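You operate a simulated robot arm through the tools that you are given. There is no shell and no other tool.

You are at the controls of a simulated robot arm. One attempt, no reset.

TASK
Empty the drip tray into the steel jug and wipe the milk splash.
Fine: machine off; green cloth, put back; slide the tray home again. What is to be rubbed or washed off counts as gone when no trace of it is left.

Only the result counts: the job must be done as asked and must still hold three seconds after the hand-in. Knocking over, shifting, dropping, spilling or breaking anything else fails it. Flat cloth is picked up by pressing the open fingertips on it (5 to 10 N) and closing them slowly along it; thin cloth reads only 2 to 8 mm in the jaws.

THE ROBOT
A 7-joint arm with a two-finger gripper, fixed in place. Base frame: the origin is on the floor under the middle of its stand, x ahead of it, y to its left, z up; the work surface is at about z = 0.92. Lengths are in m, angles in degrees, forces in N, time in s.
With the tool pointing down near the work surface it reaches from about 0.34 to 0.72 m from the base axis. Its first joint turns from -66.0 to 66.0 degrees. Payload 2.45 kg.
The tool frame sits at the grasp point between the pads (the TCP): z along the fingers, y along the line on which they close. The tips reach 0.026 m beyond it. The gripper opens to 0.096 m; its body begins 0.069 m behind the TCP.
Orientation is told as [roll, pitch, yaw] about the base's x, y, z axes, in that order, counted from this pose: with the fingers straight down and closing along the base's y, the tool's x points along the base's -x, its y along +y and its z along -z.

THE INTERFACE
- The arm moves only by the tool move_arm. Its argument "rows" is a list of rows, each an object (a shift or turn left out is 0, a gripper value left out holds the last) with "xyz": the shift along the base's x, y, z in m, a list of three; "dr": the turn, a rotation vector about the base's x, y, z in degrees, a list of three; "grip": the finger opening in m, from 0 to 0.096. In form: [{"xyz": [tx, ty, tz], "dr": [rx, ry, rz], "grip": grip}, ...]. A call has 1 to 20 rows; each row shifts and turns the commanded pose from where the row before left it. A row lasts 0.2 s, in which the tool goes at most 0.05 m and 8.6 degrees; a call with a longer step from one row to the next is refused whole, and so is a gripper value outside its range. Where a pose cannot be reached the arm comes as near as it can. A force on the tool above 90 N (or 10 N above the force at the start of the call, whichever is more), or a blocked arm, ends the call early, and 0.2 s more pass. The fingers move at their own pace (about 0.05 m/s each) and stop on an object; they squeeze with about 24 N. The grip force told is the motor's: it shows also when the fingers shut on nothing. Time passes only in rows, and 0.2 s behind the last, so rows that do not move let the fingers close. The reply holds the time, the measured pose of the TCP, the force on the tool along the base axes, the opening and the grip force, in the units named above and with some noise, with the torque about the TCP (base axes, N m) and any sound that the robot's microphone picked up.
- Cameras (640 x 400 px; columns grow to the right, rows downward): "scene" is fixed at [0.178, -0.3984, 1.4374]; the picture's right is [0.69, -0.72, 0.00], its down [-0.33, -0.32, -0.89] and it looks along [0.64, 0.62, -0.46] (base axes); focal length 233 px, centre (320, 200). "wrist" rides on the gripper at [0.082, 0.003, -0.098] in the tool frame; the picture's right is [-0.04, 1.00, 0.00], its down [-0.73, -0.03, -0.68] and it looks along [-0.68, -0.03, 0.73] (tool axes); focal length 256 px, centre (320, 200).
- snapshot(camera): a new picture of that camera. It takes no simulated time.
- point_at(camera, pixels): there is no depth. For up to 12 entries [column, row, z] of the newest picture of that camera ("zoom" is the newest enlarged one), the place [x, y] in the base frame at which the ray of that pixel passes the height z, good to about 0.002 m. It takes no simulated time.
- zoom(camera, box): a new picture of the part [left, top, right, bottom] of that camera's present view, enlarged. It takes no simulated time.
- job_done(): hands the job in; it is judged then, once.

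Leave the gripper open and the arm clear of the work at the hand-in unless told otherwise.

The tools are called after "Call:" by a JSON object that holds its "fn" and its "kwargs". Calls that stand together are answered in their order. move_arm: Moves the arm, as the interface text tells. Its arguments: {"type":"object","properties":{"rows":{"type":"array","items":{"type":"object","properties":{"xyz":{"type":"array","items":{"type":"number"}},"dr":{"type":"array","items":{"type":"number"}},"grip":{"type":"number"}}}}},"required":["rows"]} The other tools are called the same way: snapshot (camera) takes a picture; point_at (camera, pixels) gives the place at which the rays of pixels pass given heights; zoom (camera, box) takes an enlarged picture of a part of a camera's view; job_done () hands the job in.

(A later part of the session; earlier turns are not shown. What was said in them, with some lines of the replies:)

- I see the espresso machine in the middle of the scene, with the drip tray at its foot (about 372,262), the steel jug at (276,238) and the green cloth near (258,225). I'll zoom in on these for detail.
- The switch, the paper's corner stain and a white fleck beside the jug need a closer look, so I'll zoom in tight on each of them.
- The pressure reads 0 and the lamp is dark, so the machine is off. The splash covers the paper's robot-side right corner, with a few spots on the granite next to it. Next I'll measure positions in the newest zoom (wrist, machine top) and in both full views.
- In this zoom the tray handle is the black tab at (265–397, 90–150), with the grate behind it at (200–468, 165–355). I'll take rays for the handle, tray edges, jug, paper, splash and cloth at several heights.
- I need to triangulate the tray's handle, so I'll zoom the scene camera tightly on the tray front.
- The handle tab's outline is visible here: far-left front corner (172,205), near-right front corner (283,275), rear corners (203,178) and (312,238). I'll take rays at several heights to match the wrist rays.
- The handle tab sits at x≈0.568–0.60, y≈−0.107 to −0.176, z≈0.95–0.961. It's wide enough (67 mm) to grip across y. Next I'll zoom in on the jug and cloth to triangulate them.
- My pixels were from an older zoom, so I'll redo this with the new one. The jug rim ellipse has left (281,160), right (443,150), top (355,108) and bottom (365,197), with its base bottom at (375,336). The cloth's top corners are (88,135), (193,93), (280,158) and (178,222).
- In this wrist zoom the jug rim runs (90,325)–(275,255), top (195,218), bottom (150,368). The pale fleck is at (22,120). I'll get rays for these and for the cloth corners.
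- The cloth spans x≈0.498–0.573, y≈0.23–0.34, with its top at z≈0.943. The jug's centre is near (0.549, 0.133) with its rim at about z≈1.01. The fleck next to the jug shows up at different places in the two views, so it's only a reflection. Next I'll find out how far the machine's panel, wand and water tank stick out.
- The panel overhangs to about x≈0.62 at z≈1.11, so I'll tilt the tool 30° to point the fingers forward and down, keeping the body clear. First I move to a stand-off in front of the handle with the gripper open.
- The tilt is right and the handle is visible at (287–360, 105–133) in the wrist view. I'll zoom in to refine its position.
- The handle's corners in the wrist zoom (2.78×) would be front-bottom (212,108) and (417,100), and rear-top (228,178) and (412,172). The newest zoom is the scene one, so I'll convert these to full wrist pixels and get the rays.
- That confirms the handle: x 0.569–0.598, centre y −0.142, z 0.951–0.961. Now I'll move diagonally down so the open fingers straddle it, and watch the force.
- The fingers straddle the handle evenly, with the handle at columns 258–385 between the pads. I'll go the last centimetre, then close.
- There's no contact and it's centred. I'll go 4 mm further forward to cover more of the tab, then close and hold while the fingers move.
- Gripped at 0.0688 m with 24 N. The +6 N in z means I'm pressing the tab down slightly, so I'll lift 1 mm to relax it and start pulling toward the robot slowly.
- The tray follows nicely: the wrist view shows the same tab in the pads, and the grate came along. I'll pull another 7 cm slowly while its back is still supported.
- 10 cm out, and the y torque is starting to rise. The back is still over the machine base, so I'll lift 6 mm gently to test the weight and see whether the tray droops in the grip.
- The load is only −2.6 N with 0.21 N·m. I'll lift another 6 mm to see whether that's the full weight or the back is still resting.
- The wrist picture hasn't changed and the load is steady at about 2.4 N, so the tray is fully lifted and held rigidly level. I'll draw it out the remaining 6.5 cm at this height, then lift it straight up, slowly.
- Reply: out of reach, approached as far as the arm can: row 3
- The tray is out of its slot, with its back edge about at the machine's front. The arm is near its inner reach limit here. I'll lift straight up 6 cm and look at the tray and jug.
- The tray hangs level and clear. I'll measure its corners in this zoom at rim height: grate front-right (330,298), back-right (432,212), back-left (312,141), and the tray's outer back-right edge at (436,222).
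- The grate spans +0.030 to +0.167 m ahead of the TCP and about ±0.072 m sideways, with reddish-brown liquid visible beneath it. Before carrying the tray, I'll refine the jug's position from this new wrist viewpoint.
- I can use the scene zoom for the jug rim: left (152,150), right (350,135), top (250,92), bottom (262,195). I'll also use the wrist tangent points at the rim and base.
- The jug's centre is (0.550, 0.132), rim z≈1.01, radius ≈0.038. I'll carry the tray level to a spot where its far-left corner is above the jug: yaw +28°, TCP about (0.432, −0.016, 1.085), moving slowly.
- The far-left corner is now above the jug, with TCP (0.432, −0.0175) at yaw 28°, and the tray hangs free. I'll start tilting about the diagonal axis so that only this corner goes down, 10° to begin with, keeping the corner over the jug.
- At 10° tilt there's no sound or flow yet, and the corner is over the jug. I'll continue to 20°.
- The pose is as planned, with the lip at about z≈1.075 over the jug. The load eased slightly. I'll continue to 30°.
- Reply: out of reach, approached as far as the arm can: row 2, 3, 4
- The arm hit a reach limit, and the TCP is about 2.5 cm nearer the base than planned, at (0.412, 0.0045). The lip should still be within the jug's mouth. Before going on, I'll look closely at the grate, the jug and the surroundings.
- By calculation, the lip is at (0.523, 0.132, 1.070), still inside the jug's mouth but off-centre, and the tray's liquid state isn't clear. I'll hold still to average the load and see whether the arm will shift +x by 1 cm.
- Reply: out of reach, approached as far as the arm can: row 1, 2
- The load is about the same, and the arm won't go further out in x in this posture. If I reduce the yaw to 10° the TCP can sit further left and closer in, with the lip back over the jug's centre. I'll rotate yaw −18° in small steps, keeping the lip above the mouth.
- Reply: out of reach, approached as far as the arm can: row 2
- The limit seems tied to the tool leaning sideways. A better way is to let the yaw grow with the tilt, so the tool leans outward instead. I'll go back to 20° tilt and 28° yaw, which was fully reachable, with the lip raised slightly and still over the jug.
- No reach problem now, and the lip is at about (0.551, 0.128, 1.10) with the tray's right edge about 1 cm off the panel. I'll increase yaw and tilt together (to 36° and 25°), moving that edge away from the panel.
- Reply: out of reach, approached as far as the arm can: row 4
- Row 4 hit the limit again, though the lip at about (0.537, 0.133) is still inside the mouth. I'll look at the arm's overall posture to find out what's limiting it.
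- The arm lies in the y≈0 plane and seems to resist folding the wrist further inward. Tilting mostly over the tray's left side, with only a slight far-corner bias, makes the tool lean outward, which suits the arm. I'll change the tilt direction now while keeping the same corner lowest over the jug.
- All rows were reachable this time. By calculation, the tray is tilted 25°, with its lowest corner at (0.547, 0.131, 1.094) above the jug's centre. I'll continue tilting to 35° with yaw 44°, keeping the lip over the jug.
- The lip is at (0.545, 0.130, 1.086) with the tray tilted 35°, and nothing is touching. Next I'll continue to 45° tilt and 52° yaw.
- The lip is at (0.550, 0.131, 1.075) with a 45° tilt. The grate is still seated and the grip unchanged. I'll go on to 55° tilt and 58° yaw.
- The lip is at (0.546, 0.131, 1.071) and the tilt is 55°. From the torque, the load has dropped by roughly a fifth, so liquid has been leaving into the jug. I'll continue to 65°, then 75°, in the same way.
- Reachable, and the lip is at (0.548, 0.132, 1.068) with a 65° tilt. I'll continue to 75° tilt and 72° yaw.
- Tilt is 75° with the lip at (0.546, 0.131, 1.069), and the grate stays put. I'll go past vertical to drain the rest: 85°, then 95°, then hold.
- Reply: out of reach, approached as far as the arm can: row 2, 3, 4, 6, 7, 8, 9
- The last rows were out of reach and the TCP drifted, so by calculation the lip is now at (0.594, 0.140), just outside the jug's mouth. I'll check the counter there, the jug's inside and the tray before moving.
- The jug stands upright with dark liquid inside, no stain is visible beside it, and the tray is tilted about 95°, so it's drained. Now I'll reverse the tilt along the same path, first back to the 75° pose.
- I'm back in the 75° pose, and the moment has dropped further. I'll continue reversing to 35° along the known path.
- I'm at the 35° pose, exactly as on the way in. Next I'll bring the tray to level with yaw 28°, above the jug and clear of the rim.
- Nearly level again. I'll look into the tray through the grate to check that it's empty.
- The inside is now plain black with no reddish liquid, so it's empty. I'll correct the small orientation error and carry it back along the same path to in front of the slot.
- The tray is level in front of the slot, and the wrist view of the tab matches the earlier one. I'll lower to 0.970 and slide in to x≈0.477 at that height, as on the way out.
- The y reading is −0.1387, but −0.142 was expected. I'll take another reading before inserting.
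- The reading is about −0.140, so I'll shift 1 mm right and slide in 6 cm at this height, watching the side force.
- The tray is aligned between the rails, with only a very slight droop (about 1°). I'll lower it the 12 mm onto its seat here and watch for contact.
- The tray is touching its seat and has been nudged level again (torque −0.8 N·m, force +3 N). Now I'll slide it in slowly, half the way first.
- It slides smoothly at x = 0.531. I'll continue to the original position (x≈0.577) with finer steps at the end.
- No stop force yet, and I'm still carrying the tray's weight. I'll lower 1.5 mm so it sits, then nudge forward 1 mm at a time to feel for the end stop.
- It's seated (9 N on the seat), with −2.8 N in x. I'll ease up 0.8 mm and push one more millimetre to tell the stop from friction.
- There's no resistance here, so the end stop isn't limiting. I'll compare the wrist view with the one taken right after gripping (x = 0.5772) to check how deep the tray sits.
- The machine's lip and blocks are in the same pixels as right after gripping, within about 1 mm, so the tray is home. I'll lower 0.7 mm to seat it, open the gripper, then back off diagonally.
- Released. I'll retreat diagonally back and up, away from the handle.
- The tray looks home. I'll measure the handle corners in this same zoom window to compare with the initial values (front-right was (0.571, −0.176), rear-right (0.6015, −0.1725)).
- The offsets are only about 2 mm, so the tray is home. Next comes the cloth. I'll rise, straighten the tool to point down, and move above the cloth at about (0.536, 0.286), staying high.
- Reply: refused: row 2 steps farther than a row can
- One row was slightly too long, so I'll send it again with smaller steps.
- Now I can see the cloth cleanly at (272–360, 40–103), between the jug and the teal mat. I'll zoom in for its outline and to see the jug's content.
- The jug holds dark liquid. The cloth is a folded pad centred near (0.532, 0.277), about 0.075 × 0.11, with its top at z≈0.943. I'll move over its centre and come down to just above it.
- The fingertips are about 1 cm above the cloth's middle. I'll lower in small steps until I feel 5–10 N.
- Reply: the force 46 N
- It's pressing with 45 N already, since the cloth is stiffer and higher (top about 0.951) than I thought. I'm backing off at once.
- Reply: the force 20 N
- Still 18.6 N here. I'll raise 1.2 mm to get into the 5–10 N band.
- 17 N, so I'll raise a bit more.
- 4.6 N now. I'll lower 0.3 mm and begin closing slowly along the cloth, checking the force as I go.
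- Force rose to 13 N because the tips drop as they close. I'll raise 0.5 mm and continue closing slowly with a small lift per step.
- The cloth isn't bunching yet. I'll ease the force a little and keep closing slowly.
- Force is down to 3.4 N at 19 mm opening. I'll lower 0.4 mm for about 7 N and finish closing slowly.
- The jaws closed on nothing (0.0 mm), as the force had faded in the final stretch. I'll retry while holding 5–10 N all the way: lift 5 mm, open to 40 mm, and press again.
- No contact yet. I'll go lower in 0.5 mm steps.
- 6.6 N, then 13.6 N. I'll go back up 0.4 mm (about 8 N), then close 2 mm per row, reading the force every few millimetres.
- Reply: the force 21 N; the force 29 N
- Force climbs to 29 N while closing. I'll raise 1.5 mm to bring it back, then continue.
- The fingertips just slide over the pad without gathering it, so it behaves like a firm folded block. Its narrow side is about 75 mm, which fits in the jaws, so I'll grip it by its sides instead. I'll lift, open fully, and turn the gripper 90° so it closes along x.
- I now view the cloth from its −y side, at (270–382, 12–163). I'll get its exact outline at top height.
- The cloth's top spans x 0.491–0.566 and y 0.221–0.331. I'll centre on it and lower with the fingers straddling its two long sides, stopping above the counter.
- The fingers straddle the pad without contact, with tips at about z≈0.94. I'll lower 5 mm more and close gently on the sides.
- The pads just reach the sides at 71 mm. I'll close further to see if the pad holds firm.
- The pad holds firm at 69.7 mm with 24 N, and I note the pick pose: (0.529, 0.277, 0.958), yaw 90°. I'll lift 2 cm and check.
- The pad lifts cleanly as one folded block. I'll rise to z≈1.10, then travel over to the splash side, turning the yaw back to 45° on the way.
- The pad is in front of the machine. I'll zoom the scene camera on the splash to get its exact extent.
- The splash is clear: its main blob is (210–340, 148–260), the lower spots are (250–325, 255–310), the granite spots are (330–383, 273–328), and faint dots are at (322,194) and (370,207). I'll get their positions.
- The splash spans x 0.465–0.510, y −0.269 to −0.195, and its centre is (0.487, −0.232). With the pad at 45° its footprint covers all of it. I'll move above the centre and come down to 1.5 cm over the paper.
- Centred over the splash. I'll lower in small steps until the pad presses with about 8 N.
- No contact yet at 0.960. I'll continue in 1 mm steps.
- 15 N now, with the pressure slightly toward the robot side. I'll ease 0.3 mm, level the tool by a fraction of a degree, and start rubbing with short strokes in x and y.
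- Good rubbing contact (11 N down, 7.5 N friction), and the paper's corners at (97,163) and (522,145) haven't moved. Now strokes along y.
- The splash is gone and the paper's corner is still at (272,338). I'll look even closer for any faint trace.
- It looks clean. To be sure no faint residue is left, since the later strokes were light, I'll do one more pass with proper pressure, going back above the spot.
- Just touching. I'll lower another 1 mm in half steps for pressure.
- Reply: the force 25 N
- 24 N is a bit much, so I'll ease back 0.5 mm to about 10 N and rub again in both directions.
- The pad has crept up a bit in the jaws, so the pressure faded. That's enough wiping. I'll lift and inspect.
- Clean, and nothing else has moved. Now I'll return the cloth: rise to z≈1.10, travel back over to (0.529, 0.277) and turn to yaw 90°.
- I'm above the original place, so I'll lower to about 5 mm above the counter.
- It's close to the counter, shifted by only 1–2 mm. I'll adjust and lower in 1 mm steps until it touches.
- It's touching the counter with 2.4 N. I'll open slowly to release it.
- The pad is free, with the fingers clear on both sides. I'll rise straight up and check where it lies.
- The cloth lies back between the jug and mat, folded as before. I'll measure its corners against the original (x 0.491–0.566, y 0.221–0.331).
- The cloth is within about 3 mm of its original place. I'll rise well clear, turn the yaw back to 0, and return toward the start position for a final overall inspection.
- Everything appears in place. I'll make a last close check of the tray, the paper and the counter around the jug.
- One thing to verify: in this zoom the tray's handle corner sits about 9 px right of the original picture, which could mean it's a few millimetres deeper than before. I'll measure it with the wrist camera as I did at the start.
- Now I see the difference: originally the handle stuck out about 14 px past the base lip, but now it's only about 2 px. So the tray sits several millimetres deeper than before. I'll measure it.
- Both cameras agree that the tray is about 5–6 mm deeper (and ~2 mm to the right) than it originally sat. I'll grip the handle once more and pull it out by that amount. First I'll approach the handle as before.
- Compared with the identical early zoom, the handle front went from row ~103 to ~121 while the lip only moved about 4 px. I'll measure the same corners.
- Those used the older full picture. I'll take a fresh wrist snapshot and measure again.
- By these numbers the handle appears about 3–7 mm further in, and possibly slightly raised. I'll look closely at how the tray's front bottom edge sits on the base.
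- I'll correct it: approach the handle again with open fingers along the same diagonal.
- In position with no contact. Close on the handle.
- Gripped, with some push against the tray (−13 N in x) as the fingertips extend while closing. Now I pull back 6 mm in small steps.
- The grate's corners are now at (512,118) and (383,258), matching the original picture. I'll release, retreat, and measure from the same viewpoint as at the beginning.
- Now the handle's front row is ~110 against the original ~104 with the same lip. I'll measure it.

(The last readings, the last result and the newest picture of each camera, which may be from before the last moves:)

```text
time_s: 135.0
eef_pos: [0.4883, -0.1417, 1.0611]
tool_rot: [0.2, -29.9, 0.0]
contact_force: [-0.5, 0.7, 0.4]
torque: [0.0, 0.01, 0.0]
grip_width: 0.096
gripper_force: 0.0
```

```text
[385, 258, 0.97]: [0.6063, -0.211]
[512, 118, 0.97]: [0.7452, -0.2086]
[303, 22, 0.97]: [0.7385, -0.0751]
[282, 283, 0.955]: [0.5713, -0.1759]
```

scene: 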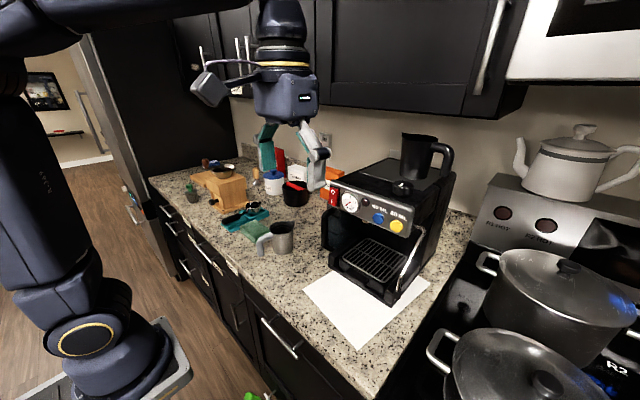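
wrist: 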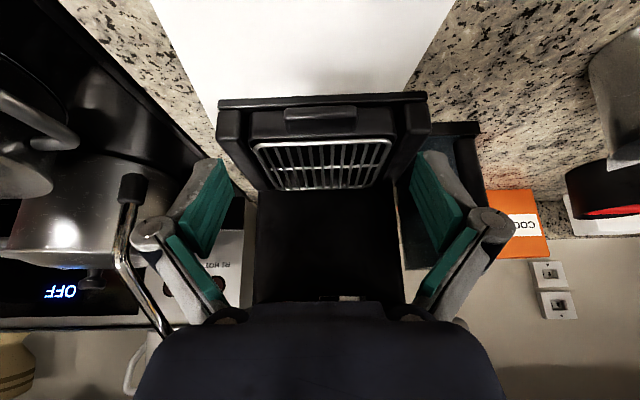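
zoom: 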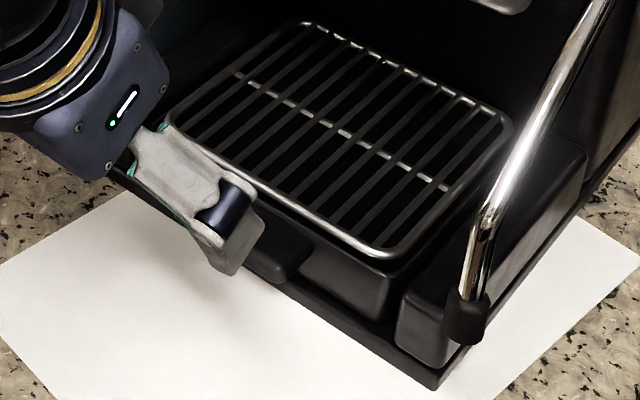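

The tray is now within 1–3 mm of its original place (handle front 0.5725 vs 0.569, grate corner 0.606 vs 0.605). I'll raise the arm clear, back near the start pose, with the gripper open.

Call:
{"fn": "move_arm", "kwargs": {"rows": [{"xyz": [-0.0144, 0, 0.0328], "dr": [0, 3.75, 0]}, {"xyz": [-0.0144, 0, 0.0328], "dr": [0, 3.75, 0]}, {"xyz": [-0.0144, 0, 0.0328], "dr": [0, 3.75, 0]}, {"xyz": [-0.0144, 0, 0.0328], "dr": [0, 3.75, 0]}, {"xyz": [-0.0144, 0, 0.0328], "dr": [0, 3.75, 0]}, {"xyz": [-0.0144, 0, 0.0328], "dr": [0, 3.75, 0]}, {"xyz": [-0.0144, 0, 0.0328], "dr": [0, 3.75, 0]}, {"xyz": [-0.0144, 0, 0.0328], "dr": [0, 3.75, 0]}, {}, {}]}}

Call:
{"fn": "snapshot", "kwargs": {"camera": "scene"}}

Call:
{"fn": "zoom", "kwargs": {"camera": "wrist", "box": [250, 60, 420, 300]}}

Call:
{"fn": "zoom", "kwargs": {"camera": "scene", "box": [310, 170, 440, 260]}}

```text
time_s: 137.2
eef_pos: [0.3723, -0.1424, 1.3229]
tool_rot: [0.2, 0.1, -0.1]
contact_force: [0.1, -0.3, 0.6]
torque: [0.01, 0.01, 0.01]
grip_width: 0.096
gripper_force: 0.1
```

```text
taken
```

scene: 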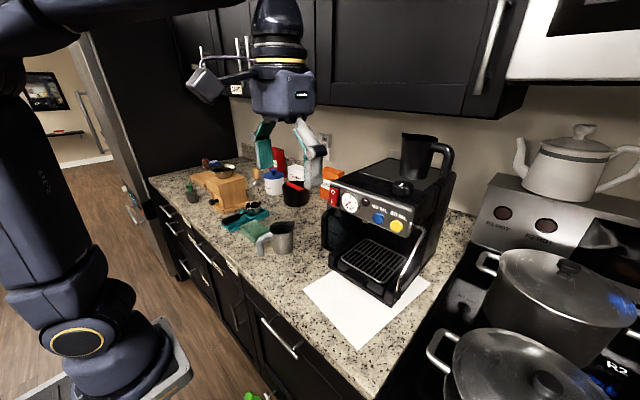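

```text
1.67 times, centred on (335, 180) of wrist
```

zoom: 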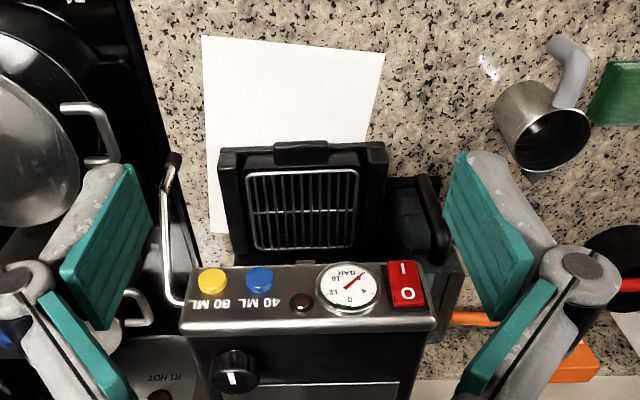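

```text
4.44 times, centred on (375, 215) of scene
```

zoom: 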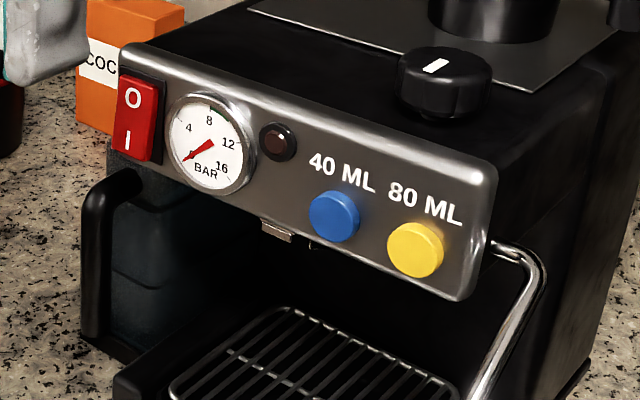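

The machine is off (gauge 0, lamp dark) and the tray is home. I'll take one last close look at the wiped corner from the wrist camera.

Call:
{"fn": "zoom", "kwargs": {"camera": "wrist", "box": [245, 65, 345, 130]}}

```text
6.15 times, centred on (295, 98) of wrist
```

zoom: 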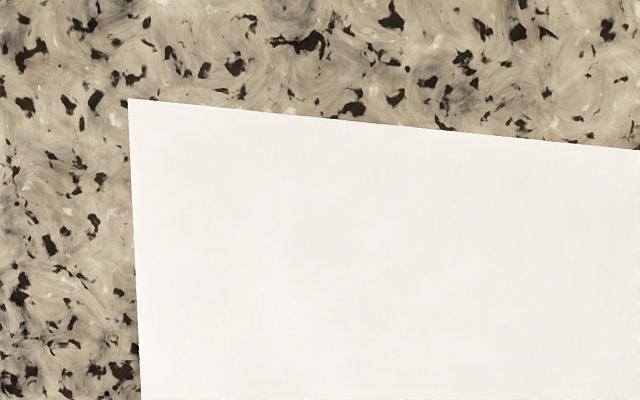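

The paper and granite show no trace of milk. The tray is emptied into the steel jug and back home, the cloth is back in its place, the machine is off, and the arm is clear with the gripper open. I'm handing the job in.

Call:
{"fn": "job_done", "kwargs": {}}

```text
The job is handed in.
```

I emptied the drip tray into the steel jug, wiped the milk splash away, and handed the job in. The result hasn't been reported back to me.

- **Tray:** I poured from one corner until the tray was past vertical. When I levelled it again I saw no liquid through the grate, and the jug held dark liquid. For the last 10–20 degrees of tilt the arm ran out of reach and the pouring corner drifted just outside the jug's mouth. I saw no drops on the counter afterwards, but a very small drip there is possible.
- **Tray position:** I first pushed it in a few millimetres too far, so I gripped it again and pulled it back. It now sits about 1–3 mm from where it started.
- **Splash:** After two passes with the green cloth there was no trace left on the paper or the granite, and the paper did not move.
- **Cloth:** It is back in its place, still folded, within about 3 mm of its original position. My first attempts to pick it up pressed on it with up to 45 N. I saw only two tiny nicks in the weave near its corners.
- **Machine:** It was already off, with the gauge at 0 and the lamp dark, and I left it that way.

The arm is clear of the work and the gripper is open.
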